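You operate a simulated robot arm through the tools that you are given. There is no shell and no other tool.

You run a simulated two-armed robot. Do the job below in one go: nothing can be reset, and whatever is moved stays where it is left.

Task
Set the magnet on the plate and test-lift it.
Fine: lever on and catch locked before the lift; hold the plate in the green band two seconds, then land it on the battens; leave the magnet on.

Only the result counts: the job must be done as asked and must still hold three seconds after the hand-in. Knocking over, shifting, dropping, spilling or breaking anything else fails it.

Robot
Two 7-joint arms with three-finger grippers on one trunk that stands fixed in place. Base frame: the origin is at the foot of the trunk, x ahead of it, y to its left, z up. Units: m, rad, N and s.
The left shoulder is at [0.07, 0.165, 1.238], the right one opposite. With the tool pointing down near the work surface each hand reaches from about 0.32 to 0.86 m from the base axis, measured 20 degrees to its own side. Payload 3.91 kg a hand.
The tool frame of a hand sits at the grasp point between the pads (the TCP): z along the fingers, y along the line on which they close. The tips reach 0.03 m beyond it. The gripper opens to 0.116 m; its body begins 0.073 m behind the TCP.
Orientation is that of the tool frame in the base frame, as [roll, pitch, yaw] about the fixed x, y, z axes, in that order (R = Rz(yaw) Ry(pitch) Rx(roll)). With the fingers straight down and closing along the base's y, the tool's x points along the base's -x, its y along +y and its z along -z.

Tools
- The arms move only by the tool arm_command. It takes "left_targets", "right_targets" or both (then of equal length, played together; a hand with none holds still); each is a list of rows, each a list of 7 numbers: the shift along the base's x, y, z in m, then the turn, a rotation vector about the base's x, y, z in rad, then the gripper command, from -1 (shut) to 1 (fully open), values between in proportion. In form: [[tx, ty, tz, rx, ry, rz, hand], ...]. A call has 1 to 20 rows; each row is the pose to reach, as a shift and turn from the pose commanded when the call began. A row lasts 0.2 s, in which the tool goes at most 0.05 m and 0.15 rad; a call with a longer step from one row to the next is refused whole, and so is a gripper value outside its range. A pose out of reach is approached as far as the arm can. The call stops where the force on the tool passes 50 N (or 10 N more than at its start, if that is more) or the arm is blocked; 0.2 s more then pass. Each finger travels about 0.153 m/s and halts on what it meets, pressing with about 40 N; the grip force reading is that of the motor and also rises with nothing between the fingers. The clock runs only during rows and for 0.2 s after the last one: add rows that repeat a pose to give the fingers time. It gives the time, the measured TCP pose, the force on the tool (base axes), the opening and the grip force at its end, in the units of the frame above (readings bear some noise), with the torque about the TCP (base axes, N m) and any sound that the robot's microphone picked up.
- Cameras (640 x 400 px; columns grow to the right, rows downward): "scene" is now at [0.1356, 0.0306, 1.5573]; the picture's right is [0.33, -0.94, 0.00], its down [-0.53, -0.19, -0.83] and it looks along [0.78, 0.27, -0.56] (base axes); focal length 312 px, centre (320, 200). "left" rides on the left gripper at [0.075, 0.017, -0.088] in its tool frame; the picture's right is [-0.22, 0.97, 0.00], its down [-0.70, -0.16, -0.70] and it looks along [-0.68, -0.16, 0.71] (tool axes); focal length 247 px, centre (320, 200). "right" rides on the right gripper at [0.052, 0.056, -0.088] in its tool frame; the picture's right is [-0.73, 0.68, 0.00], its down [-0.49, -0.52, -0.70] and it looks along [-0.48, -0.51, 0.71] (tool axes); focal length 247 px, centre (320, 200). There is no depth. A picture from a camera that has moved, and an enlarged one, comes with that camera's place and axes in the base frame and with its lens.
- snapshot(camera): a new picture of that camera. It takes no simulated time.
- lift_body(by): slides the trunk up (or, below 0, down) by that many m; the arms and the scene camera ride with it, the base frame stays. It gives what a move gives, with no picture.
- pan_tilt(pan, tilt): turns the head with the scene camera to pan (to the left, within 1.501 rad either way) and tilt (down, from -0.506 to 1.204), counted from straight ahead of the robot. It gives what a move gives.
- close_up(camera, box): a new picture of the part [left, top, right, bottom] of that camera's present view, enlarged. It takes no simulated time.
- job_done(): hands the job in; it is judged then, once.

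Places have to be worked out from the pictures, the camera data and where the tool is seen. Open the grippers and draw the arms clear of the work before you hand the job in, unless the task says otherwise.

The tools are called after ">>>" as a command line: name --argument value ..., lists and objects as JSON in quotes. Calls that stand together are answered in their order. arm_command: Moves the arms, as the interface text tells. Its arguments: {"type":"object","properties":{"left_targets":{"type":"array"},"right_targets":{"type":"array"}},"required":[]} The other tools are called the same way: lift_body (by) moves the trunk up or down; pan_tilt (pan, tilt) turns the head that bears the scene camera; snapshot (camera) takes a picture; close_up (camera, box) takes an enlarged picture of a part of a camera's view; job_done () hands the job in.

At the start:

```text
time: 0.0
left_tool_pos: [0.5411, 0.4989, 1.2296]
left_tool_rot: [-3.14, -0.001, 3.141]
left_force: [0.2, -0.6, 0.2]
left_ft_torque: [0.03, 0.02, 0.0]
left_grip_width: 0.1159
left_grip_force: 0.0
right_tool_pos: [0.4334, 0.0195, 1.3509]
right_tool_rot: [3.141, 0.001, -3.141]
right_force: [-0.7, 0.5, -0.2]
right_ft_torque: [-0.01, 0.01, -0.01]
right_grip_width: 0.1159
right_grip_force: 0.0
trunk travel left (down, up): [-0.775, 0.065]
head pan, tilt (commanded): [0.337, 0.593]
```

scene: 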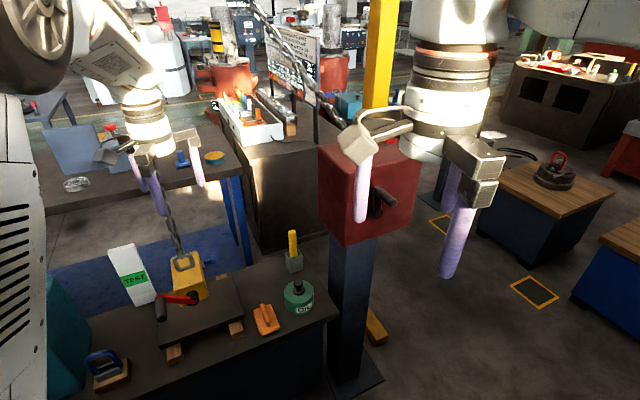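
right: 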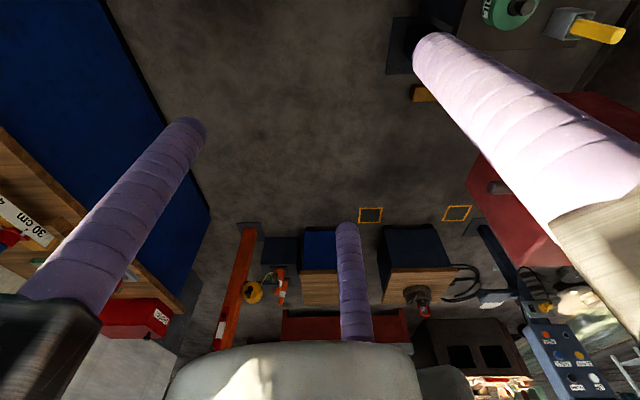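
left: 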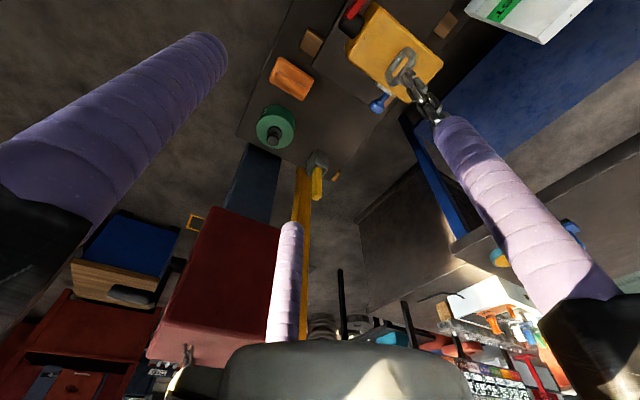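

The first pictures show a yellow magnet with a red lever hanging on a chain over a dark plate, and a red box (a winch or hoist with a crank) on a post. I'll enlarge those parts before moving anything.

>>> close_up --camera "scene" --box '[80, 220, 340, 390]'

>>> close_up --camera "scene" --box '[240, 80, 480, 240]'

>>> close_up --camera "left" --box '[230, 0, 600, 220]'

```text
2.35 times, centred on (210, 305) of scene
camera zoom: at [0.1356, 0.0306, 1.5573], right [0.33, -0.94, 0.0], down [-0.53, -0.19, -0.83], along [0.78, 0.27, -0.56], focal length 734 px, centre (579, -47)
```

zoom: 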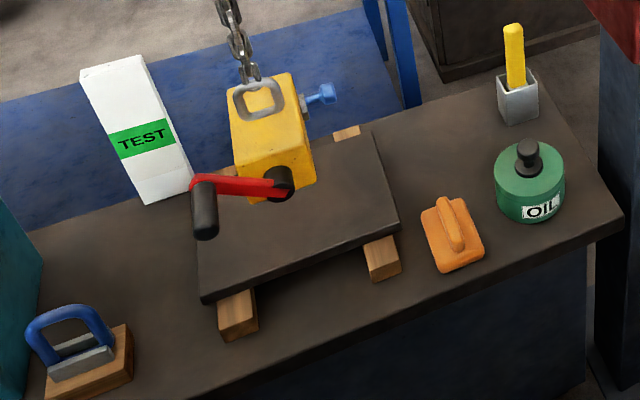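

```text
2.50 times, centred on (360, 160) of scene
camera zoom: at [0.1356, 0.0306, 1.5573], right [0.33, -0.94, 0.0], down [-0.53, -0.19, -0.83], along [0.78, 0.27, -0.56], focal length 780 px, centre (220, 300)
```

zoom: 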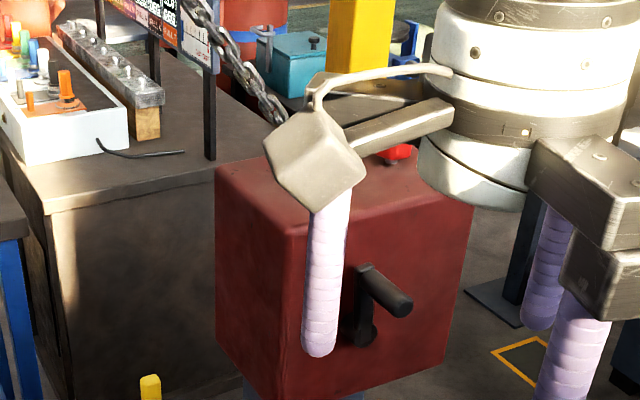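

```text
1.73 times, centred on (415, 110) of left
camera zoom: at [0.4658, 0.5167, 1.318], right [0.22, 0.97, 0.0], down [0.7, -0.16, 0.7], along [0.68, -0.16, -0.71], focal length 427 px, centre (156, 356)
```

zoom: 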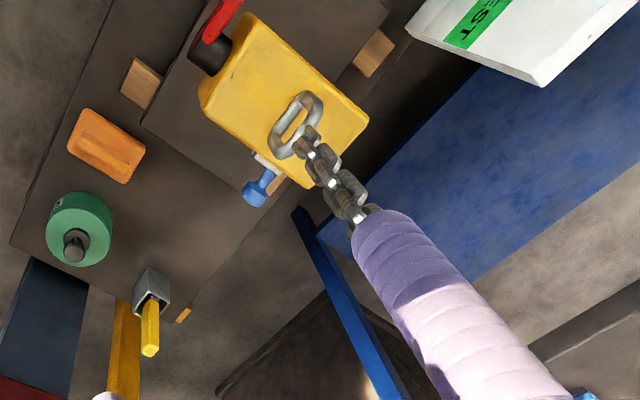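

A red box with a crank carries a chain that goes up and over. I'll turn the head to see the chain's path and the whole hoist.

>>> pan_tilt --pan 0.337 --tilt -0.1

>>> snapshot --camera "scene"

>>> pan_tilt --pan 0.7 --tilt 0.6

>>> snapshot --camera "scene"

```text
time: 1.1
left_tool_pos: [0.5419, 0.5002, 1.2287]
left_tool_rot: [-3.14, -0.001, 3.14]
left_force: [0.4, 0.2, -0.1]
left_ft_torque: [-0.05, 0.0, -0.03]
left_grip_width: 0.1158
left_grip_force: 0.0
right_tool_pos: [0.4333, 0.0176, 1.3521]
right_tool_rot: [-3.141, 0.0, 3.141]
right_force: [0.8, -0.6, 0.3]
right_ft_torque: [-0.01, -0.04, -0.03]
right_grip_width: 0.1161
right_grip_force: 0.1
trunk travel left (down, up): [-0.775, 0.065]
head pan, tilt (commanded): [0.337, -0.099]
```

```text
taken
camera scene: at [0.1342, 0.0301, 1.6207], right [0.33, -0.94, 0.0], down [0.09, 0.03, -1.0], along [0.94, 0.33, 0.1], focal length 312 px, centre (320, 200)
```

scene: 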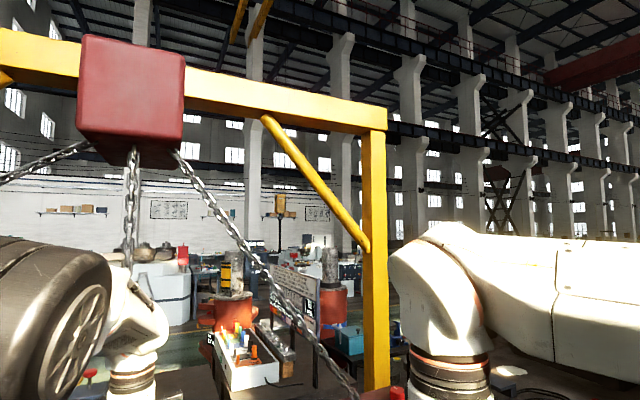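

```text
time: 2.1
left_tool_pos: [0.5411, 0.4993, 1.2294]
left_tool_rot: [-3.141, 0.0, -3.141]
left_force: [0.0, 0.1, 0.1]
left_ft_torque: [-0.01, 0.02, -0.01]
left_grip_width: 0.116
left_grip_force: 0.1
right_tool_pos: [0.4338, 0.0176, 1.3508]
right_tool_rot: [-3.141, 0.0, -3.141]
right_force: [0.1, -0.3, 1.3]
right_ft_torque: [0.01, -0.02, 0.0]
right_grip_width: 0.1162
right_grip_force: 0.0
trunk travel left (down, up): [-0.775, 0.065]
head pan, tilt (commanded): [0.7, 0.6]
```

```text
taken
camera scene: at [0.1196, 0.0582, 1.5568], right [0.64, -0.77, 0.0], down [-0.43, -0.36, -0.83], along [0.63, 0.53, -0.56], focal length 312 px, centre (320, 200)
```

scene: 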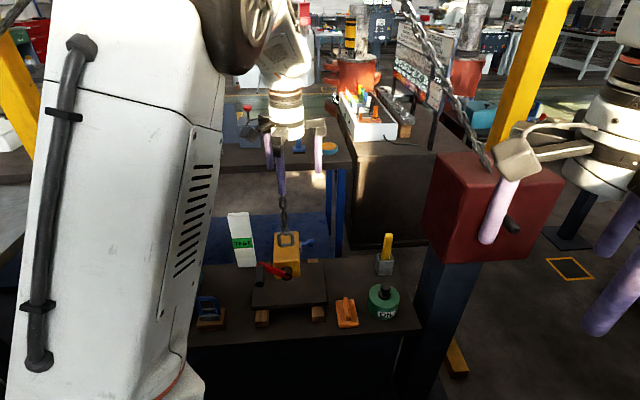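

I put the magnet's ring near (0.62, 0.62, 0.89) and the crank near (0.94, 0.08, 1.02). I'll draw the left hand back, away from the chain, so its camera sees the bench from another angle.

>>> arm_command --left_targets '[[-0.04, -0.01, 0, 0, 0, 0, 1], [-0.08, -0.02, 0, 0, 0, 0, 1], [-0.12, -0.03, 0, 0, 0, 0, 1], [-0.16, -0.04, 0, 0, 0, 0, 1], [-0.2, -0.05, 0, 0, 0, 0, 1], [-0.2, -0.05, 0, 0, 0, 0, 1]]'

>>> snapshot --camera "left"

>>> snapshot --camera "scene"

```text
time: 3.5
left_tool_pos: [0.3412, 0.4513, 1.2269]
left_tool_rot: [-3.125, 0.004, -3.14]
left_force: [0.6, 0.2, -0.6]
left_ft_torque: [-0.01, 0.01, -0.01]
left_grip_width: 0.116
left_grip_force: 0.0
right_tool_pos: [0.4354, 0.0195, 1.351]
right_tool_rot: [-3.141, -0.003, 3.14]
right_force: [0.3, -0.1, 0.3]
right_ft_torque: [0.0, 0.01, -0.02]
right_grip_width: 0.116
right_grip_force: 0.0
trunk travel left (down, up): [-0.775, 0.065]
head pan, tilt (commanded): [0.7, 0.6]
```

```text
taken
camera left: at [0.2664, 0.4686, 1.3149], right [0.22, 0.97, -0.01], down [0.69, -0.15, 0.7], along [0.68, -0.17, -0.71], focal length 247 px, centre (320, 200)
```

left: 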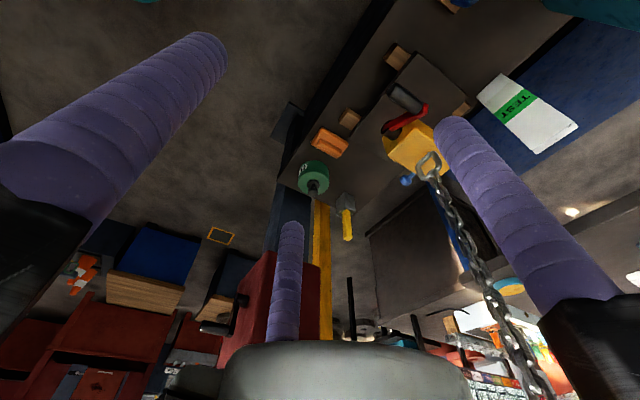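

```text
taken
camera scene: at [0.1208, 0.059, 1.5566], right [0.64, -0.76, 0.0], down [-0.43, -0.36, -0.82], along [0.63, 0.53, -0.57], focal length 312 px, centre (320, 200)
```

scene: 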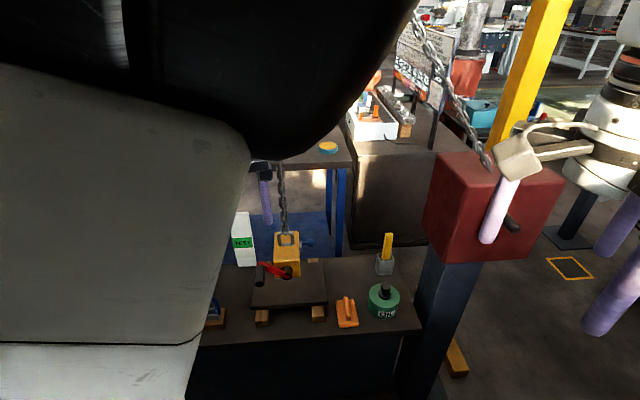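

The left camera now sees the plate, magnet and crank together. I'll enlarge those areas.

>>> close_up --camera "left" --box '[300, 30, 600, 220]'

>>> close_up --camera "left" --box '[180, 220, 380, 345]'

>>> close_up --camera "scene" --box '[200, 200, 420, 340]'

>>> close_up --camera "scene" --box '[400, 120, 600, 280]'

```text
2.11 times, centred on (450, 125) of left
camera zoom: at [0.2664, 0.4686, 1.3149], right [0.22, 0.97, -0.01], down [0.69, -0.15, 0.7], along [0.68, -0.17, -0.71], focal length 520 px, centre (46, 358)
```

zoom: 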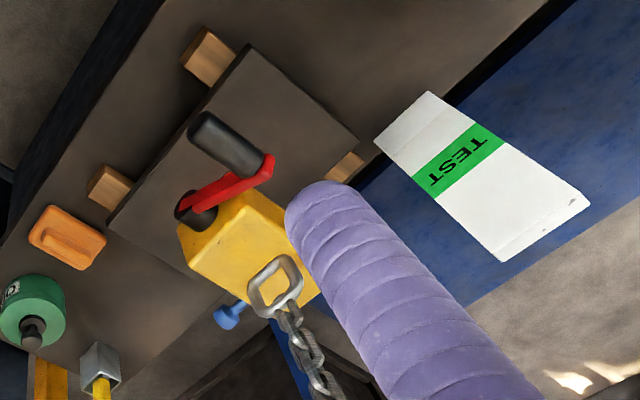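

```text
3.20 times, centred on (280, 282) of left
camera zoom: at [0.2664, 0.4686, 1.3149], right [0.22, 0.97, -0.01], down [0.69, -0.15, 0.7], along [0.68, -0.17, -0.71], focal length 790 px, centre (448, -64)
```

zoom: 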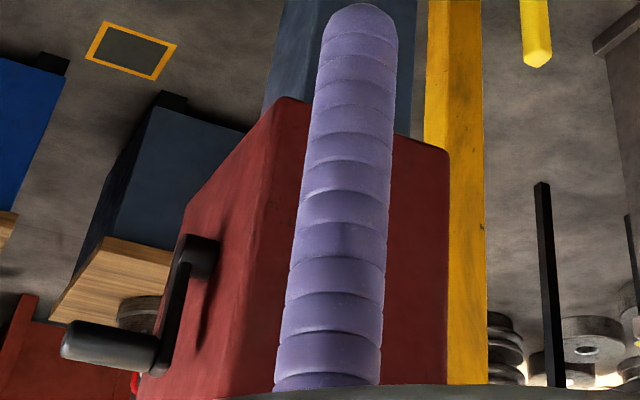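

```text
2.86 times, centred on (310, 270) of scene
camera zoom: at [0.1208, 0.059, 1.5566], right [0.64, -0.76, 0.0], down [-0.43, -0.36, -0.82], along [0.63, 0.53, -0.57], focal length 891 px, centre (349, 0)
```

zoom: 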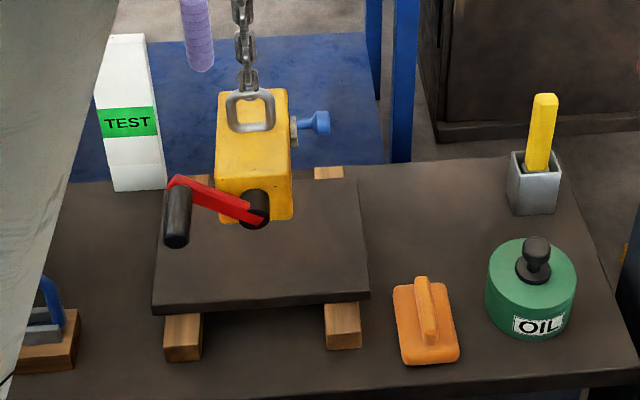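

```text
2.50 times, centred on (500, 200) of scene
camera zoom: at [0.1208, 0.059, 1.5566], right [0.64, -0.76, 0.0], down [-0.43, -0.36, -0.82], along [0.63, 0.53, -0.57], focal length 780 px, centre (-130, 200)
```

zoom: 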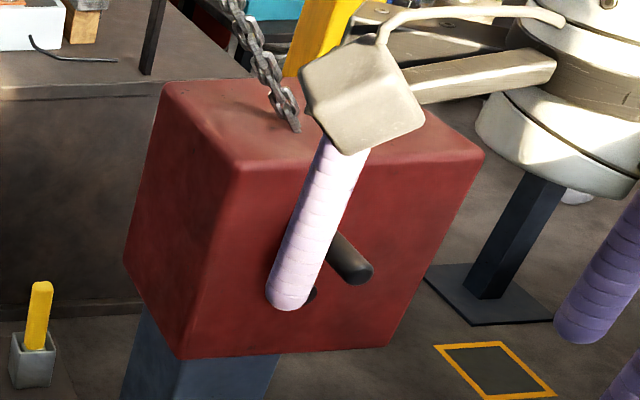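

Next I'll check the gripper's shape, since three fingers limit what I can hold, and look at the crank through the right camera.

>>> close_up --camera "scene" --box '[440, 90, 640, 290]'

>>> close_up --camera "right" --box '[380, 0, 640, 340]'

>>> pan_tilt --pan 0.1 --tilt 0.5

>>> snapshot --camera "scene"

```text
2.00 times, centred on (540, 190) of scene
camera zoom: at [0.1208, 0.059, 1.5566], right [0.64, -0.76, 0.0], down [-0.43, -0.36, -0.82], along [0.63, 0.53, -0.57], focal length 624 px, centre (-120, 220)
```

zoom: 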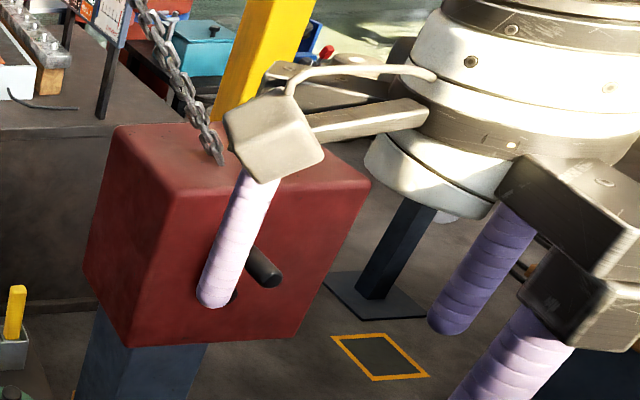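

```text
1.18 times, centred on (510, 170) of right
camera zoom: at [0.3813, 0.0743, 1.44], right [0.73, 0.68, 0.0], down [0.49, -0.52, 0.7], along [0.48, -0.51, -0.71], focal length 291 px, centre (96, 235)
```

zoom: 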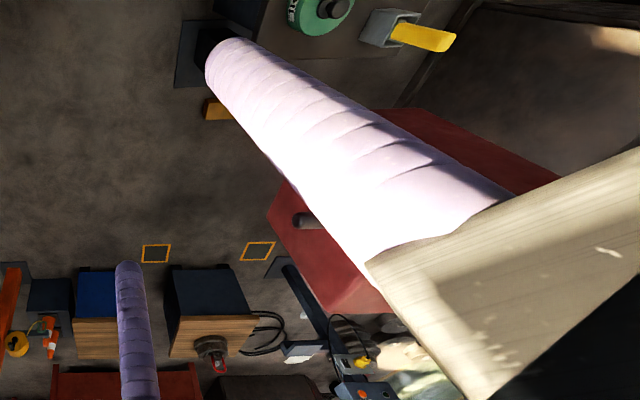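

```text
time: 4.5
left_tool_pos: [0.3404, 0.4518, 1.2262]
left_tool_rot: [-3.128, -0.005, -3.134]
left_force: [0.6, -1.2, 0.0]
left_ft_torque: [0.07, 0.03, -0.01]
left_grip_width: 0.1162
left_grip_force: 0.1
right_tool_pos: [0.4324, 0.0172, 1.3519]
right_tool_rot: [3.141, -0.001, -3.141]
right_force: [-0.5, 0.2, -0.5]
right_ft_torque: [0.03, 0.03, 0.02]
right_grip_width: 0.1159
right_grip_force: 0.1
trunk travel left (down, up): [-0.775, 0.065]
head pan, tilt (commanded): [0.099, 0.499]
```

```text
taken
camera scene: at [0.1336, 0.0347, 1.5581], right [0.38, -0.93, 0.0], down [-0.51, -0.21, -0.83], along [0.77, 0.31, -0.55], focal length 312 px, centre (320, 200)
```

scene: 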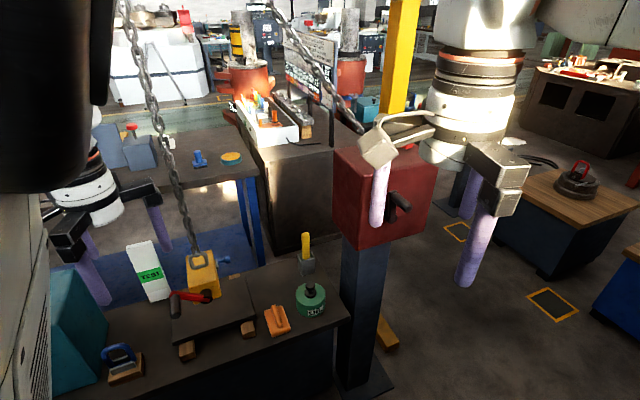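

The head only reached a pan of about 0.39. I'll send the command again to see whether it was still moving.

>>> pan_tilt --pan 0.1 --tilt 0.5

>>> snapshot --camera "scene"

>>> close_up --camera "scene" --box '[320, 80, 520, 260]'

```text
time: 5.1
left_tool_pos: [0.3404, 0.4509, 1.2252]
left_tool_rot: [-3.128, -0.005, -3.138]
left_force: [0.4, -0.4, -1.2]
left_ft_torque: [0.04, 0.0, -0.01]
left_grip_width: 0.1163
left_grip_force: 0.2
right_tool_pos: [0.4321, 0.0175, 1.352]
right_tool_rot: [-3.14, 0.001, -3.141]
right_force: [-0.5, -0.6, -0.5]
right_ft_torque: [-0.02, -0.01, 0.01]
right_grip_width: 0.1156
right_grip_force: 0.0
trunk travel left (down, up): [-0.775, 0.065]
head pan, tilt (commanded): [0.099, 0.499]
```

```text
taken
camera scene: at [0.1339, 0.0347, 1.5579], right [0.38, -0.93, 0.0], down [-0.51, -0.21, -0.83], along [0.77, 0.31, -0.55], focal length 312 px, centre (320, 200)
```

scene: 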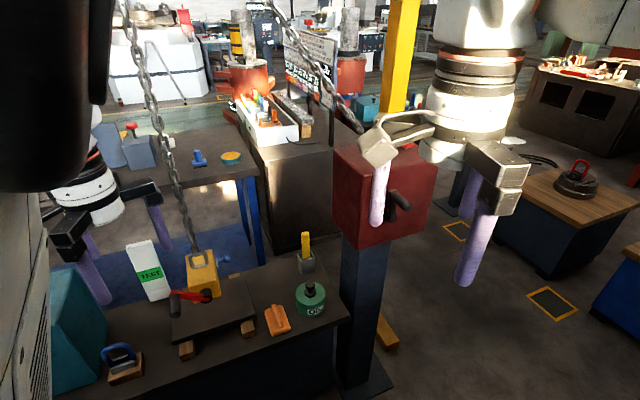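

```text
2.22 times, centred on (420, 170) of scene
camera zoom: at [0.1339, 0.0347, 1.5579], right [0.38, -0.93, 0.0], down [-0.51, -0.21, -0.83], along [0.77, 0.31, -0.55], focal length 693 px, centre (98, 267)
```

zoom: 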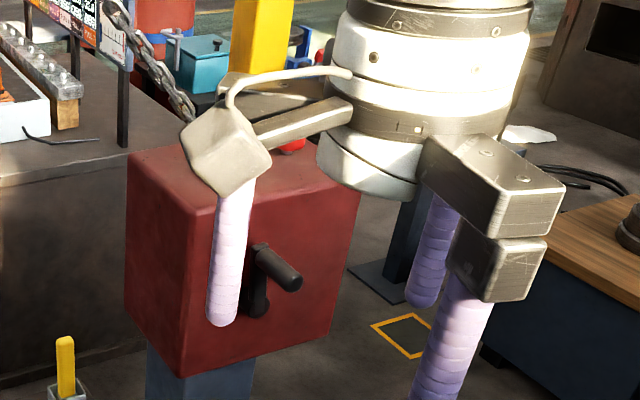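

The left elbow is blocking the head. I'll move the left hand forward, lower and turned to face the bench, which frees the head and gives a closer look at the magnet.

>>> arm_command --left_targets '[[0.01, -0.015, -0.03, 0, 0, 0.13, 1], [0.02, -0.03, -0.06, 0, 0, 0.26, 1], [0.03, -0.045, -0.09, 0, 0, 0.39, 1], [0.04, -0.06, -0.12, 0, 0, 0.52, 1], [0.05, -0.075, -0.15, 0, 0, 0.65, 1], [0.06, -0.09, -0.18, 0, 0, 0.785, 1], [0.06, -0.09, -0.2, 0, 0, 0.785, 1], [0.06, -0.09, -0.2, 0, 0, 0.785, 1]]'

>>> pan_tilt --pan 0.6 --tilt 0.6

>>> snapshot --camera "left"

>>> snapshot --camera "scene"

```text
time: 6.9
left_tool_pos: [0.4001, 0.3607, 1.029]
left_tool_rot: [3.141, 0.001, -2.355]
left_force: [-0.2, 0.1, 0.0]
left_ft_torque: [0.01, 0.02, 0.01]
left_grip_width: 0.1161
left_grip_force: 0.1
right_tool_pos: [0.4337, 0.0171, 1.3525]
right_tool_rot: [-3.141, -0.001, 3.141]
right_force: [0.7, -0.9, -0.6]
right_ft_torque: [0.0, -0.02, 0.01]
right_grip_width: 0.1161
right_grip_force: 0.0
trunk travel left (down, up): [-0.775, 0.065]
head pan, tilt (commanded): [0.099, 0.499]
```

```text
time: 7.9
left_tool_pos: [0.4025, 0.3595, 1.0304]
left_tool_rot: [3.141, -0.001, -2.355]
left_force: [-1.0, 0.3, 0.0]
left_ft_torque: [-0.04, -0.01, 0.03]
left_grip_width: 0.116
left_grip_force: 0.1
right_tool_pos: [0.4342, 0.0177, 1.3529]
right_tool_rot: [3.141, 0.0, -3.141]
right_force: [-1.0, -0.8, -0.2]
right_ft_torque: [-0.01, 0.02, 0.02]
right_grip_width: 0.116
right_grip_force: 0.0
trunk travel left (down, up): [-0.775, 0.065]
head pan, tilt (commanded): [0.6, 0.6]
```

```text
taken
camera left: at [0.3356, 0.3189, 1.1179], right [-0.53, 0.85, 0.0], down [0.6, 0.38, 0.7], along [0.59, 0.37, -0.71], focal length 247 px, centre (320, 200)
```

left: 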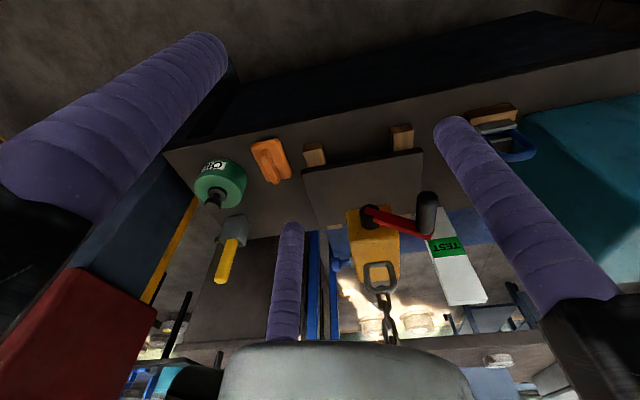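

```text
taken
camera scene: at [0.125, 0.0513, 1.5567], right [0.56, -0.83, 0.0], down [-0.47, -0.32, -0.82], along [0.68, 0.47, -0.57], focal length 312 px, centre (320, 200)
```

scene: 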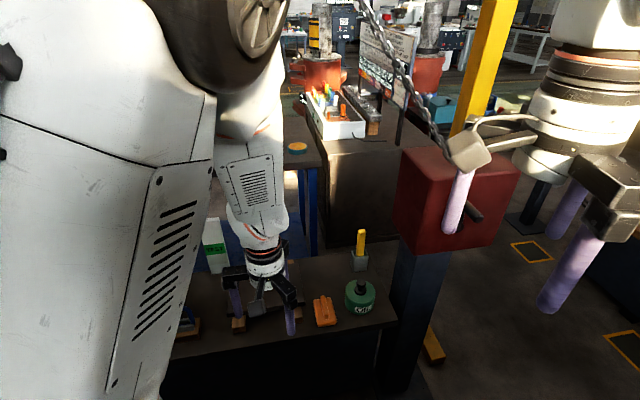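

The left view now looks straight at the lever face. I'll enlarge it.

>>> close_up --camera "left" --box '[270, 110, 510, 320]'

>>> close_up --camera "left" --box '[330, 180, 450, 300]'

```text
1.90 times, centred on (390, 215) of left
camera zoom: at [0.3356, 0.3189, 1.1179], right [-0.53, 0.85, 0.0], down [0.6, 0.38, 0.7], along [0.59, 0.37, -0.71], focal length 470 px, centre (187, 171)
```

zoom: 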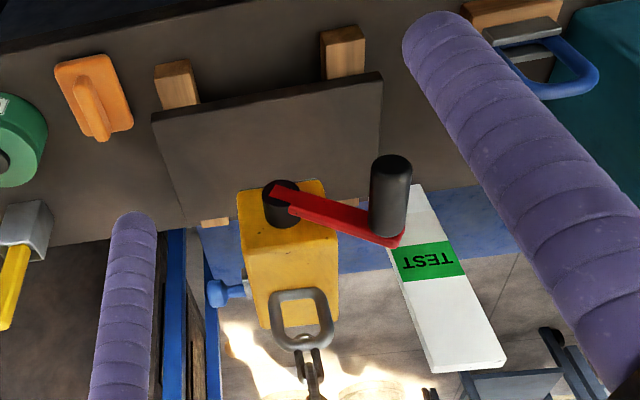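

```text
3.33 times, centred on (390, 240) of left
camera zoom: at [0.3356, 0.3189, 1.1179], right [-0.53, 0.85, 0.0], down [0.6, 0.38, 0.7], along [0.59, 0.37, -0.71], focal length 823 px, centre (87, 67)
```

zoom: 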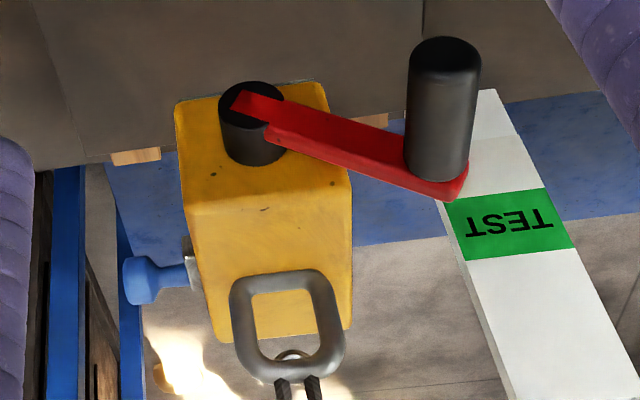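

I place the plate's centre near (0.61, 0.61, 0.70) and the magnet's underside near z = 0.80. The lever handle is about (0.46, 0.565, 0.90), the green band near z = 0.78, and the crank hub near (0.87, 0.115, 1.03). I'll look closer at the magnet for markings and for how the catch works.

>>> close_up --camera "left" --box '[340, 195, 410, 245]'

>>> close_up --camera "left" --box '[335, 235, 405, 285]'

>>> close_up --camera "left" --box '[410, 190, 500, 310]'

```text
8.00 times, centred on (375, 220) of left
camera zoom: at [0.3356, 0.3189, 1.1179], right [-0.53, 0.85, 0.0], down [0.6, 0.38, 0.7], along [0.59, 0.37, -0.71], focal length 1976 px, centre (-120, 40)
```

zoom: 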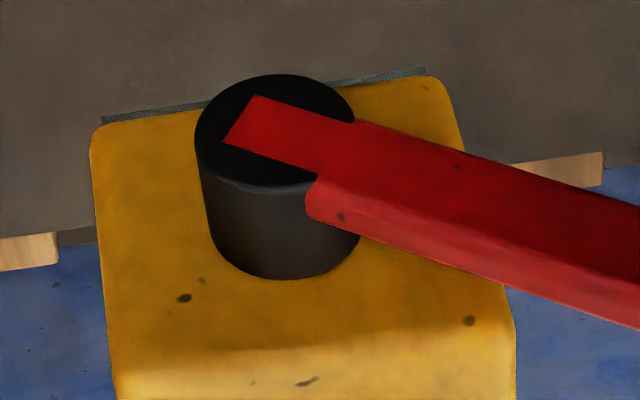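

```text
8.00 times, centred on (370, 260) of left
camera zoom: at [0.3356, 0.3189, 1.1179], right [-0.53, 0.85, 0.0], down [0.6, 0.38, 0.7], along [0.59, 0.37, -0.71], focal length 1976 px, centre (-80, -280)
```

zoom: 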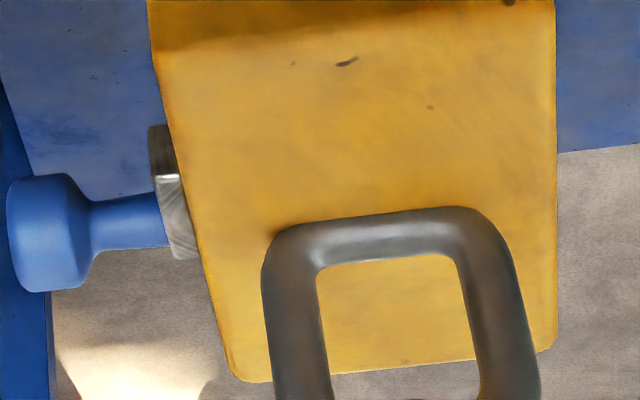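

```text
3.33 times, centred on (455, 250) of left
camera zoom: at [0.3356, 0.3189, 1.1179], right [-0.53, 0.85, 0.0], down [0.6, 0.38, 0.7], along [0.59, 0.37, -0.71], focal length 823 px, centre (-130, 33)
```

zoom: 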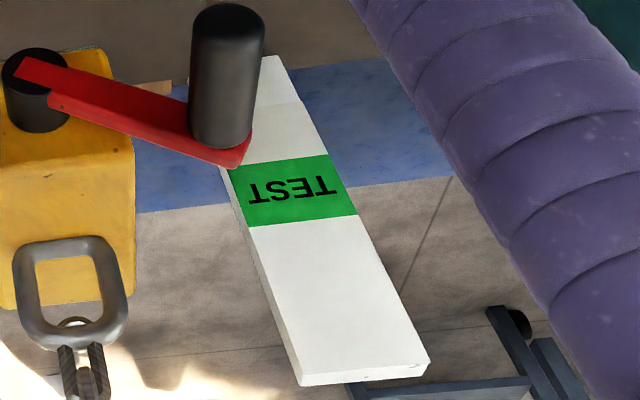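

The magnet has no lettering. The blue catch looks like a pulled-out plunger on its right flank. Next I'll swing the right hand to point level at the winch, still well short of it, to see the crank closely.

>>> arm_command --right_targets '[[0.015, -0.009, -0.02, 0, -0.143, 0, 1], [0.03, -0.018, -0.04, 0, -0.286, 0, 1], [0.045, -0.027, -0.06, 0, -0.428, 0, 1], [0.06, -0.036, -0.08, 0, -0.571, 0, 1], [0.075, -0.045, -0.1, 0, -0.714, 0, 1], [0.09, -0.054, -0.12, 0, -0.857, 0, 1], [0.105, -0.063, -0.14, 0, -1.0, 0, 1], [0.12, -0.072, -0.16, 0, -1.142, 0, 1], [0.135, -0.081, -0.18, 0, -1.285, 0, 1], [0.15, -0.09, -0.2, 0, -1.428, 0, 1], [0.165, -0.1, -0.22, 0, -1.571, 0, 1], [0.165, -0.1, -0.22, 0, -1.571, 0, 1]]'

>>> snapshot --camera "right"

>>> snapshot --camera "scene"

```text
time: 10.5
left_tool_pos: [0.402, 0.3576, 1.028]
left_tool_rot: [-3.142, 0.001, -2.356]
left_force: [0.4, 0.0, 0.4]
left_ft_torque: [0.03, -0.03, 0.02]
left_grip_width: 0.1159
left_grip_force: 0.1
right_tool_pos: [0.5986, -0.0829, 1.1323]
right_tool_rot: [0.824, 1.569, 0.826]
right_force: [-0.1, -0.1, 0.0]
right_ft_torque: [0.02, -0.02, -0.01]
right_grip_width: 0.1159
right_grip_force: 0.0
trunk travel left (down, up): [-0.775, 0.065]
head pan, tilt (commanded): [0.6, 0.6]
```

```text
taken
camera right: at [0.5087, -0.027, 1.08], right [0.0, 0.68, 0.73], down [-0.7, -0.52, 0.48], along [0.71, -0.51, 0.48], focal length 247 px, centre (320, 200)
```

right: 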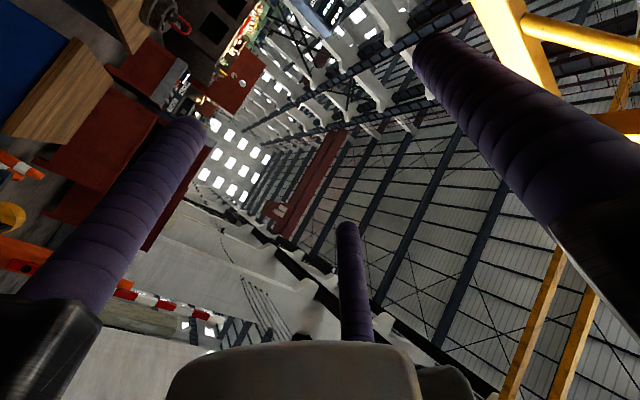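

```text
taken
camera scene: at [0.1238, 0.0499, 1.5569], right [0.56, -0.83, 0.0], down [-0.47, -0.32, -0.83], along [0.68, 0.47, -0.56], focal length 312 px, centre (320, 200)
```

scene: 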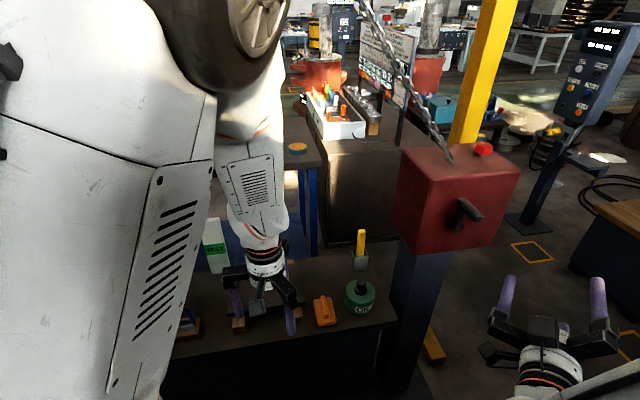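

The scene camera now has a clear view of the winch. I'll enlarge it and measure the crank.

>>> close_up --camera "scene" --box '[380, 120, 540, 270]'

>>> close_up --camera "scene" --box '[470, 260, 640, 400]'

>>> close_up --camera "left" --box '[0, 240, 240, 400]'

```text
2.67 times, centred on (460, 195) of scene
camera zoom: at [0.1238, 0.0499, 1.5569], right [0.56, -0.83, 0.0], down [-0.47, -0.32, -0.83], along [0.68, 0.47, -0.56], focal length 831 px, centre (-53, 213)
```

zoom: 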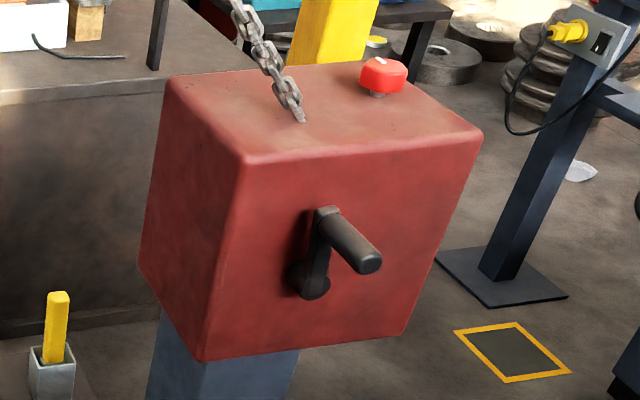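

```text
2.86 times, centred on (555, 330) of scene
camera zoom: at [0.1238, 0.0499, 1.5569], right [0.56, -0.83, 0.0], down [-0.47, -0.32, -0.83], along [0.68, 0.47, -0.56], focal length 891 px, centre (-351, -171)
```

zoom: 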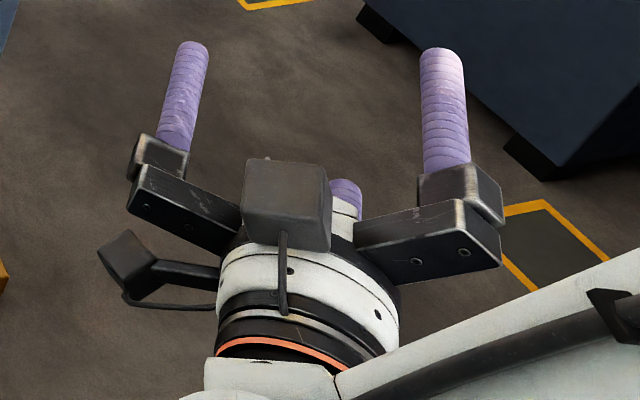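

```text
2.50 times, centred on (120, 320) of left
camera zoom: at [0.3348, 0.3178, 1.1185], right [-0.53, 0.85, 0.0], down [0.6, 0.38, 0.7], along [0.59, 0.37, -0.71], focal length 617 px, centre (820, -100)
```

zoom: 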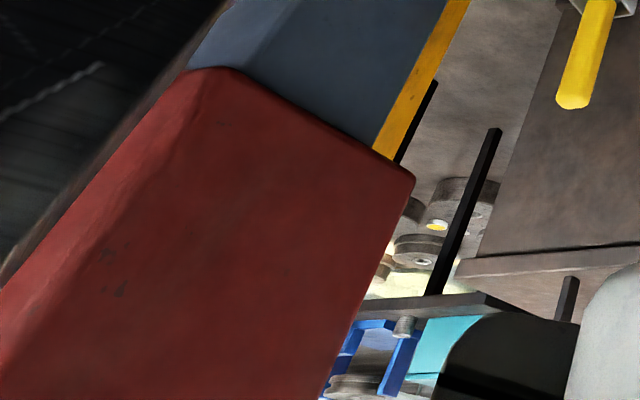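

The scene view shows the gripper is a concentric three-jaw type, with fingers 120° apart. The winch face looks parallel to the bench, with its normal near azimuth 47°, so a crank handle along the tool axis can be caged. I'll yaw the right hand to that azimuth.

>>> arm_command --right_targets '[[0, -0.006, 0, 0, 0, 0.137, 1], [0, -0.012, 0, 0, 0, 0.273, 1], [0, -0.018, 0, 0, 0, 0.41, 1], [0, -0.024, 0, 0, 0, 0.547, 1], [0, -0.03, 0, 0, 0, 0.683, 1], [0, -0.037, 0, 0, 0, 0.82, 1], [0, -0.037, 0, 0, 0, 0.82, 1]]'

>>> snapshot --camera "right"

>>> snapshot --camera "scene"

```text
time: 12.1
left_tool_pos: [0.4023, 0.3605, 1.0292]
left_tool_rot: [3.141, 0.0, -2.355]
left_force: [0.4, -0.3, -0.1]
left_ft_torque: [-0.03, -0.02, -0.04]
left_grip_width: 0.116
left_grip_force: 0.1
right_tool_pos: [0.5974, -0.1184, 1.1322]
right_tool_rot: [-2.947, 1.57, -2.124]
right_force: [-0.2, -0.4, -0.6]
right_ft_torque: [-0.01, -0.01, -0.03]
right_grip_width: 0.1161
right_grip_force: 0.2
trunk travel left (down, up): [-0.775, 0.065]
head pan, tilt (commanded): [0.6, 0.6]
```

```text
taken
camera right: at [0.4959, -0.1453, 1.0799], right [-0.5, 0.46, 0.73], down [-0.09, -0.87, 0.49], along [0.86, 0.17, 0.48], focal length 247 px, centre (320, 200)
```

right: 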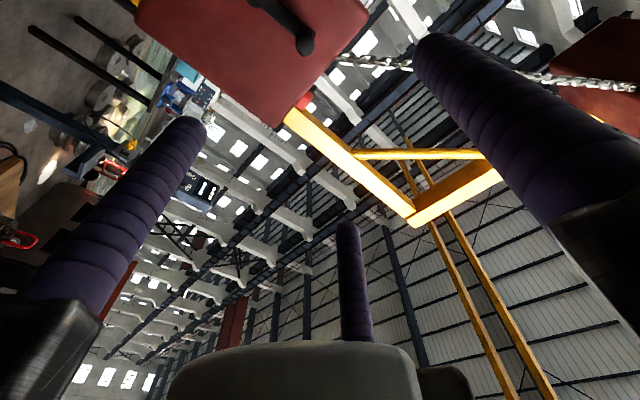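

```text
taken
camera scene: at [0.1245, 0.0521, 1.5567], right [0.57, -0.82, 0.0], down [-0.47, -0.32, -0.82], along [0.68, 0.47, -0.57], focal length 312 px, centre (320, 200)
```

scene: 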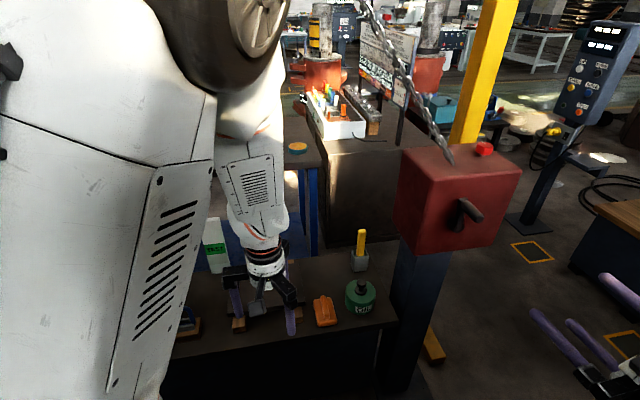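

The right camera now sees the crank at the top of its picture. I'll enlarge that to measure the handle, hub and face.

>>> close_up --camera "right" --box '[130, 0, 380, 130]'

>>> close_up --camera "scene" --box '[380, 120, 540, 270]'

```text
2.56 times, centred on (255, 65) of right
camera zoom: at [0.4959, -0.1453, 1.0799], right [-0.5, 0.46, 0.73], down [-0.09, -0.87, 0.49], along [0.86, 0.17, 0.48], focal length 632 px, centre (486, 546)
```

zoom: 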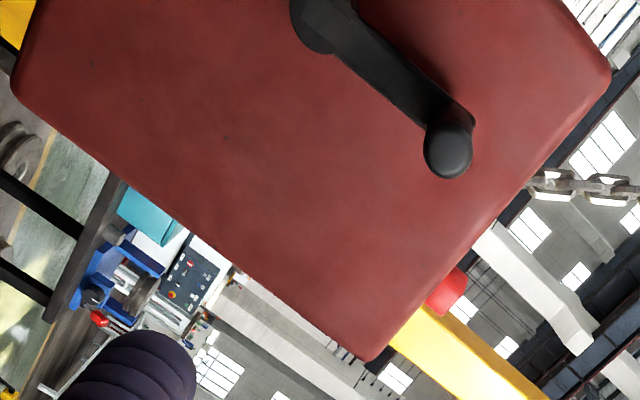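

```text
2.67 times, centred on (460, 195) of scene
camera zoom: at [0.1245, 0.0521, 1.5567], right [0.57, -0.82, 0.0], down [-0.47, -0.32, -0.82], along [0.68, 0.47, -0.57], focal length 831 px, centre (-53, 213)
```

zoom: 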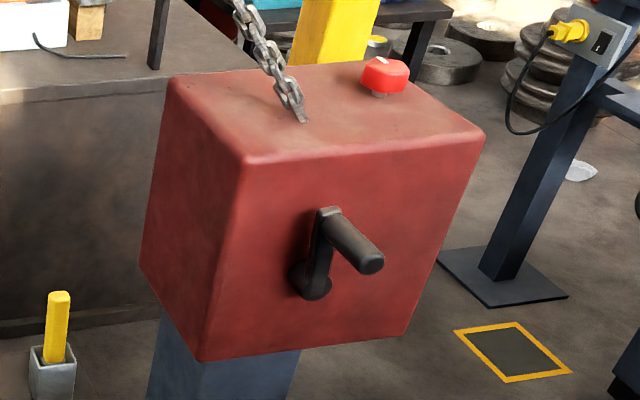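

The winch face normal is at azimuth about 45.8°. The crank hub is near (0.849, 0.114, 1.041) and the handle runs from its tip at (0.794, 0.070, 1.121), with a radius of about 0.08. I'll line the right tool up with the handle axis, stopping about 0.07 m short of the tip.

>>> arm_command --right_targets '[[0.031, 0.028, -0.003, 0, 0, -0.005, 1], [0.062, 0.057, -0.005, 0, 0, -0.01, 1], [0.093, 0.085, -0.008, 0, 0, -0.015, 1], [0.124, 0.114, -0.01, 0, 0, -0.02, 1], [0.124, 0.114, -0.01, 0, 0, -0.02, 1]]'

>>> snapshot --camera "right"

>>> close_up --camera "scene" --box '[380, 120, 600, 300]'

```text
time: 13.3
left_tool_pos: [0.4001, 0.3593, 1.0301]
left_tool_rot: [3.141, 0.001, -2.355]
left_force: [-0.4, -0.5, 0.1]
left_ft_torque: [-0.01, -0.02, -0.02]
left_grip_width: 0.1159
left_grip_force: 0.1
right_tool_pos: [0.7233, -0.0038, 1.1226]
right_tool_rot: [-2.011, 1.57, -1.213]
right_force: [-0.5, 0.0, -0.5]
right_ft_torque: [0.01, 0.03, -0.02]
right_grip_width: 0.1157
right_grip_force: 0.0
trunk travel left (down, up): [-0.775, 0.065]
head pan, tilt (commanded): [0.6, 0.6]
```

```text
taken
camera right: at [0.6203, -0.0287, 1.0698], right [-0.49, 0.47, 0.73], down [-0.11, -0.87, 0.49], along [0.87, 0.16, 0.48], focal length 247 px, centre (320, 200)
```

right: 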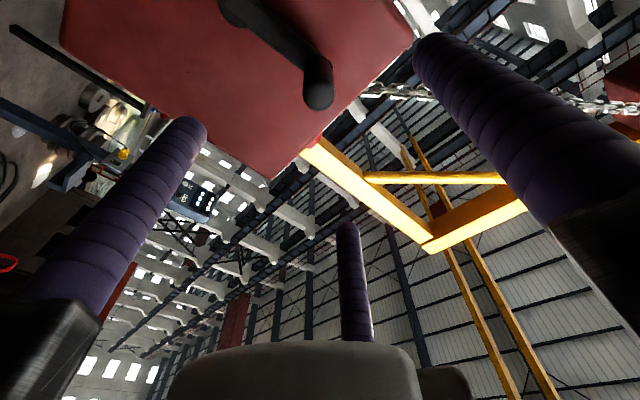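

```text
2.22 times, centred on (490, 210) of scene
camera zoom: at [0.1239, 0.0505, 1.5568], right [0.57, -0.82, 0.0], down [-0.47, -0.32, -0.83], along [0.68, 0.47, -0.56], focal length 693 px, centre (-58, 178)
```

zoom: 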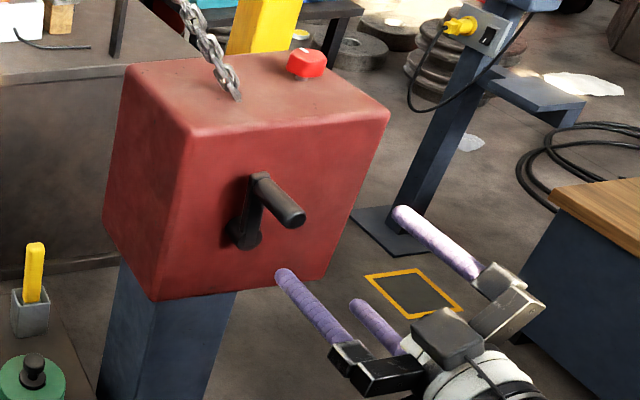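

The handle tip shows almost exactly where the tool axis should project. I'll enlarge it to confirm before approaching.

>>> close_up --camera "right" --box '[220, 0, 420, 125]'

```text
3.20 times, centred on (320, 62) of right
camera zoom: at [0.6203, -0.0287, 1.0698], right [-0.49, 0.47, 0.73], down [-0.11, -0.87, 0.49], along [0.87, 0.16, 0.48], focal length 790 px, centre (320, 640)
```

zoom: 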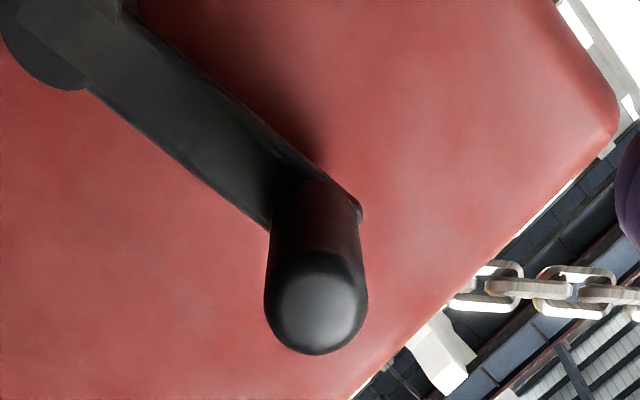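

The alignment is within about 1 mm, and the handle is about 0.0245 m across and 0.08 m long. I'll advance along the axis until the fingertips are roughly 0.05 m past the handle's tip, with the gripper still open.

>>> arm_command --right_targets '[[0.0215, 0.0222, -0.001, 0, 0, 0, 1], [0.043, 0.0443, -0.001, 0, 0, 0, 1], [0.0646, 0.0665, -0.001, 0, 0, 0, 1], [0.0861, 0.0886, -0.001, 0, 0, 0, 1], [0.0861, 0.0886, -0.001, 0, 0, 0, 1]]'

>>> close_up --camera "scene" --box '[380, 120, 600, 300]'

>>> snapshot --camera "right"

```text
time: 14.5
left_tool_pos: [0.4002, 0.3599, 1.0295]
left_tool_rot: [-3.141, 0.001, -2.356]
left_force: [0.1, 0.5, -0.4]
left_ft_torque: [-0.02, -0.01, 0.04]
left_grip_width: 0.1162
left_grip_force: 0.2
right_tool_pos: [0.8094, 0.0834, 1.12]
right_tool_rot: [1.359, 1.568, 2.159]
right_force: [0.6, 0.0, 0.4]
right_ft_torque: [-0.03, 0.02, -0.01]
right_grip_width: 0.116
right_grip_force: 0.0
trunk travel left (down, up): [-0.775, 0.065]
head pan, tilt (commanded): [0.6, 0.6]
```

```text
2.22 times, centred on (490, 210) of scene
camera zoom: at [0.1242, 0.0504, 1.5568], right [0.57, -0.82, 0.0], down [-0.47, -0.32, -0.83], along [0.68, 0.47, -0.56], focal length 693 px, centre (-58, 178)
```

zoom: 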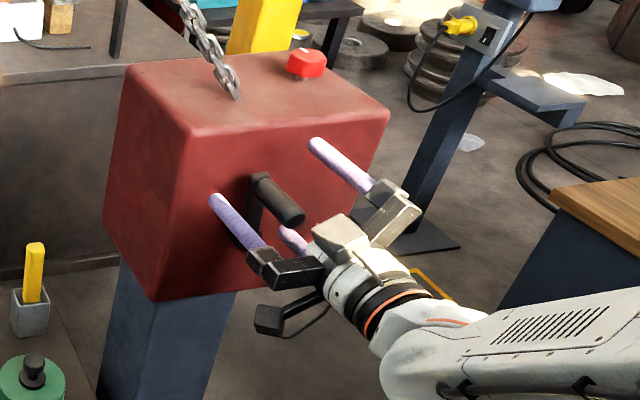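

```text
taken
camera right: at [0.7062, 0.0582, 1.0683], right [-0.49, 0.47, 0.73], down [-0.11, -0.87, 0.49], along [0.87, 0.16, 0.48], focal length 247 px, centre (320, 200)
```

right: 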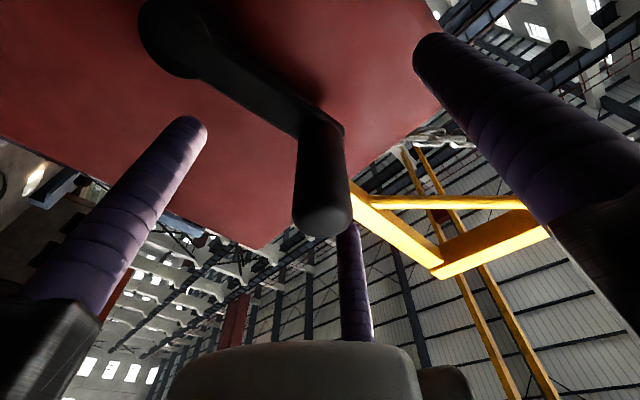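

The handle sits centrally between the three fingers. I'll close to a loose cage of about 0.032 m rather than a hard grip.

>>> arm_command --right_targets '[[0, 0, 0, 0, 0, 0, 0.2], [0, 0, 0, 0, 0, 0, -0.3], [0, 0, 0, 0, 0, 0, -0.45], [0, 0, 0, 0, 0, 0, -0.45]]'

>>> snapshot --camera "right"

>>> close_up --camera "scene" --box '[400, 150, 540, 270]'

```text
time: 15.5
left_tool_pos: [0.4004, 0.3603, 1.0288]
left_tool_rot: [-3.141, 0.0, -2.356]
left_force: [0.3, 0.4, -0.3]
left_ft_torque: [0.0, -0.04, 0.01]
left_grip_width: 0.116
left_grip_force: 0.1
right_tool_pos: [0.8104, 0.0842, 1.1191]
right_tool_rot: [2.468, 1.571, -3.014]
right_force: [-0.2, -0.1, -0.4]
right_ft_torque: [-0.01, 0.0, -0.03]
right_grip_width: 0.0319
right_grip_force: 0.0
trunk travel left (down, up): [-0.775, 0.065]
head pan, tilt (commanded): [0.6, 0.6]
```

```text
taken
camera right: at [0.7066, 0.0585, 1.0679], right [-0.49, 0.47, 0.73], down [-0.11, -0.87, 0.49], along [0.87, 0.16, 0.48], focal length 247 px, centre (320, 200)
```

right: 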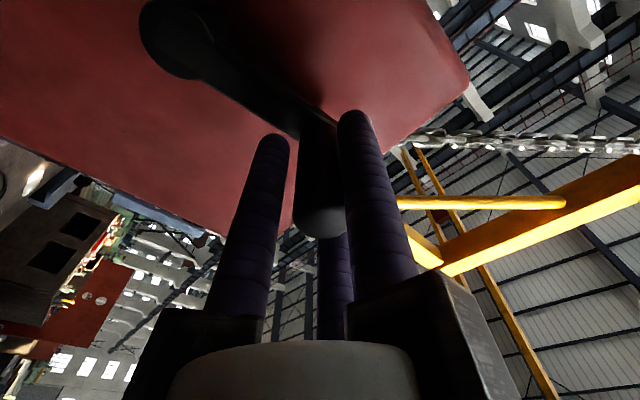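

```text
3.33 times, centred on (470, 210) of scene
camera zoom: at [0.125, 0.0513, 1.5567], right [0.57, -0.82, 0.0], down [-0.47, -0.32, -0.82], along [0.68, 0.47, -0.57], focal length 1039 px, centre (-180, 167)
```

zoom: 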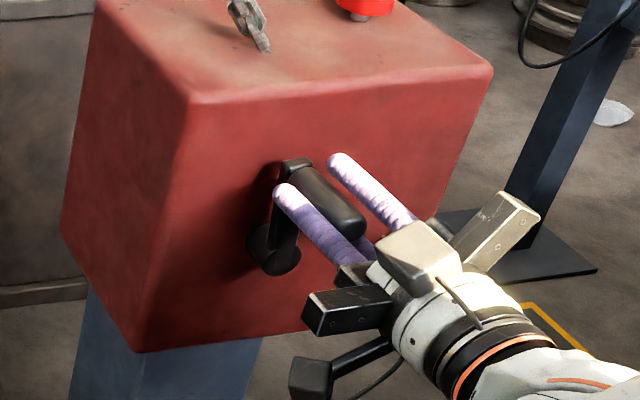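

The handle is caged at 0.032 m with no force. I'll try a small clockwise turn of about 0.5 rad as I face it, read the force, and see which way the magnet moves in the left camera.

>>> arm_command --right_targets '[[0.0059, -0.0057, 0.0003, 0, 0, 0, -0.45], [0.0116, -0.0113, -0.0003, 0, 0, 0, -0.45], [0.0173, -0.0168, -0.0016, 0, 0, 0, -0.45], [0.0228, -0.0222, -0.0038, 0, 0, 0, -0.45], [0.0281, -0.0273, -0.0067, 0, 0, 0, -0.45]]'

>>> close_up --camera "left" --box '[330, 180, 450, 300]'

>>> snapshot --camera "right"

```text
time: 16.7
left_tool_pos: [0.4001, 0.3601, 1.0285]
left_tool_rot: [-3.141, 0.0, -2.356]
left_force: [-0.2, 0.1, -0.2]
left_ft_torque: [0.01, 0.01, 0.01]
left_grip_width: 0.1161
left_grip_force: 0.1
right_tool_pos: [0.8366, 0.0551, 1.1155]
right_tool_rot: [-2.805, 1.569, -2.004]
right_force: [-3.3, 2.8, 1.4]
right_ft_torque: [-0.01, 0.05, -0.02]
right_grip_width: 0.0332
right_grip_force: 1.7
trunk travel left (down, up): [-0.775, 0.065]
head pan, tilt (commanded): [0.6, 0.6]
```

```text
3.33 times, centred on (390, 240) of left
camera zoom: at [0.3351, 0.319, 1.118], right [-0.53, 0.85, 0.0], down [0.6, 0.38, 0.7], along [0.59, 0.37, -0.71], focal length 823 px, centre (87, 67)
```

zoom: 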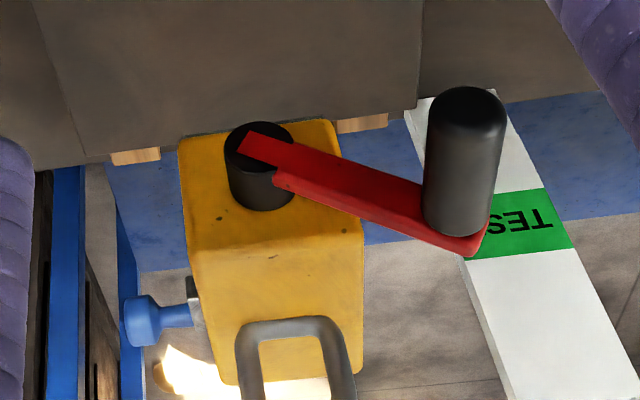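

```text
taken
camera right: at [0.7327, 0.031, 1.0622], right [-0.49, 0.47, 0.73], down [-0.11, -0.87, 0.49], along [0.87, 0.16, 0.48], focal length 247 px, centre (320, 200)
```

right: 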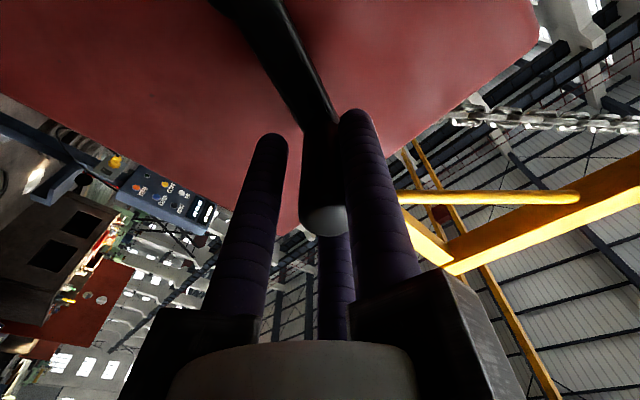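

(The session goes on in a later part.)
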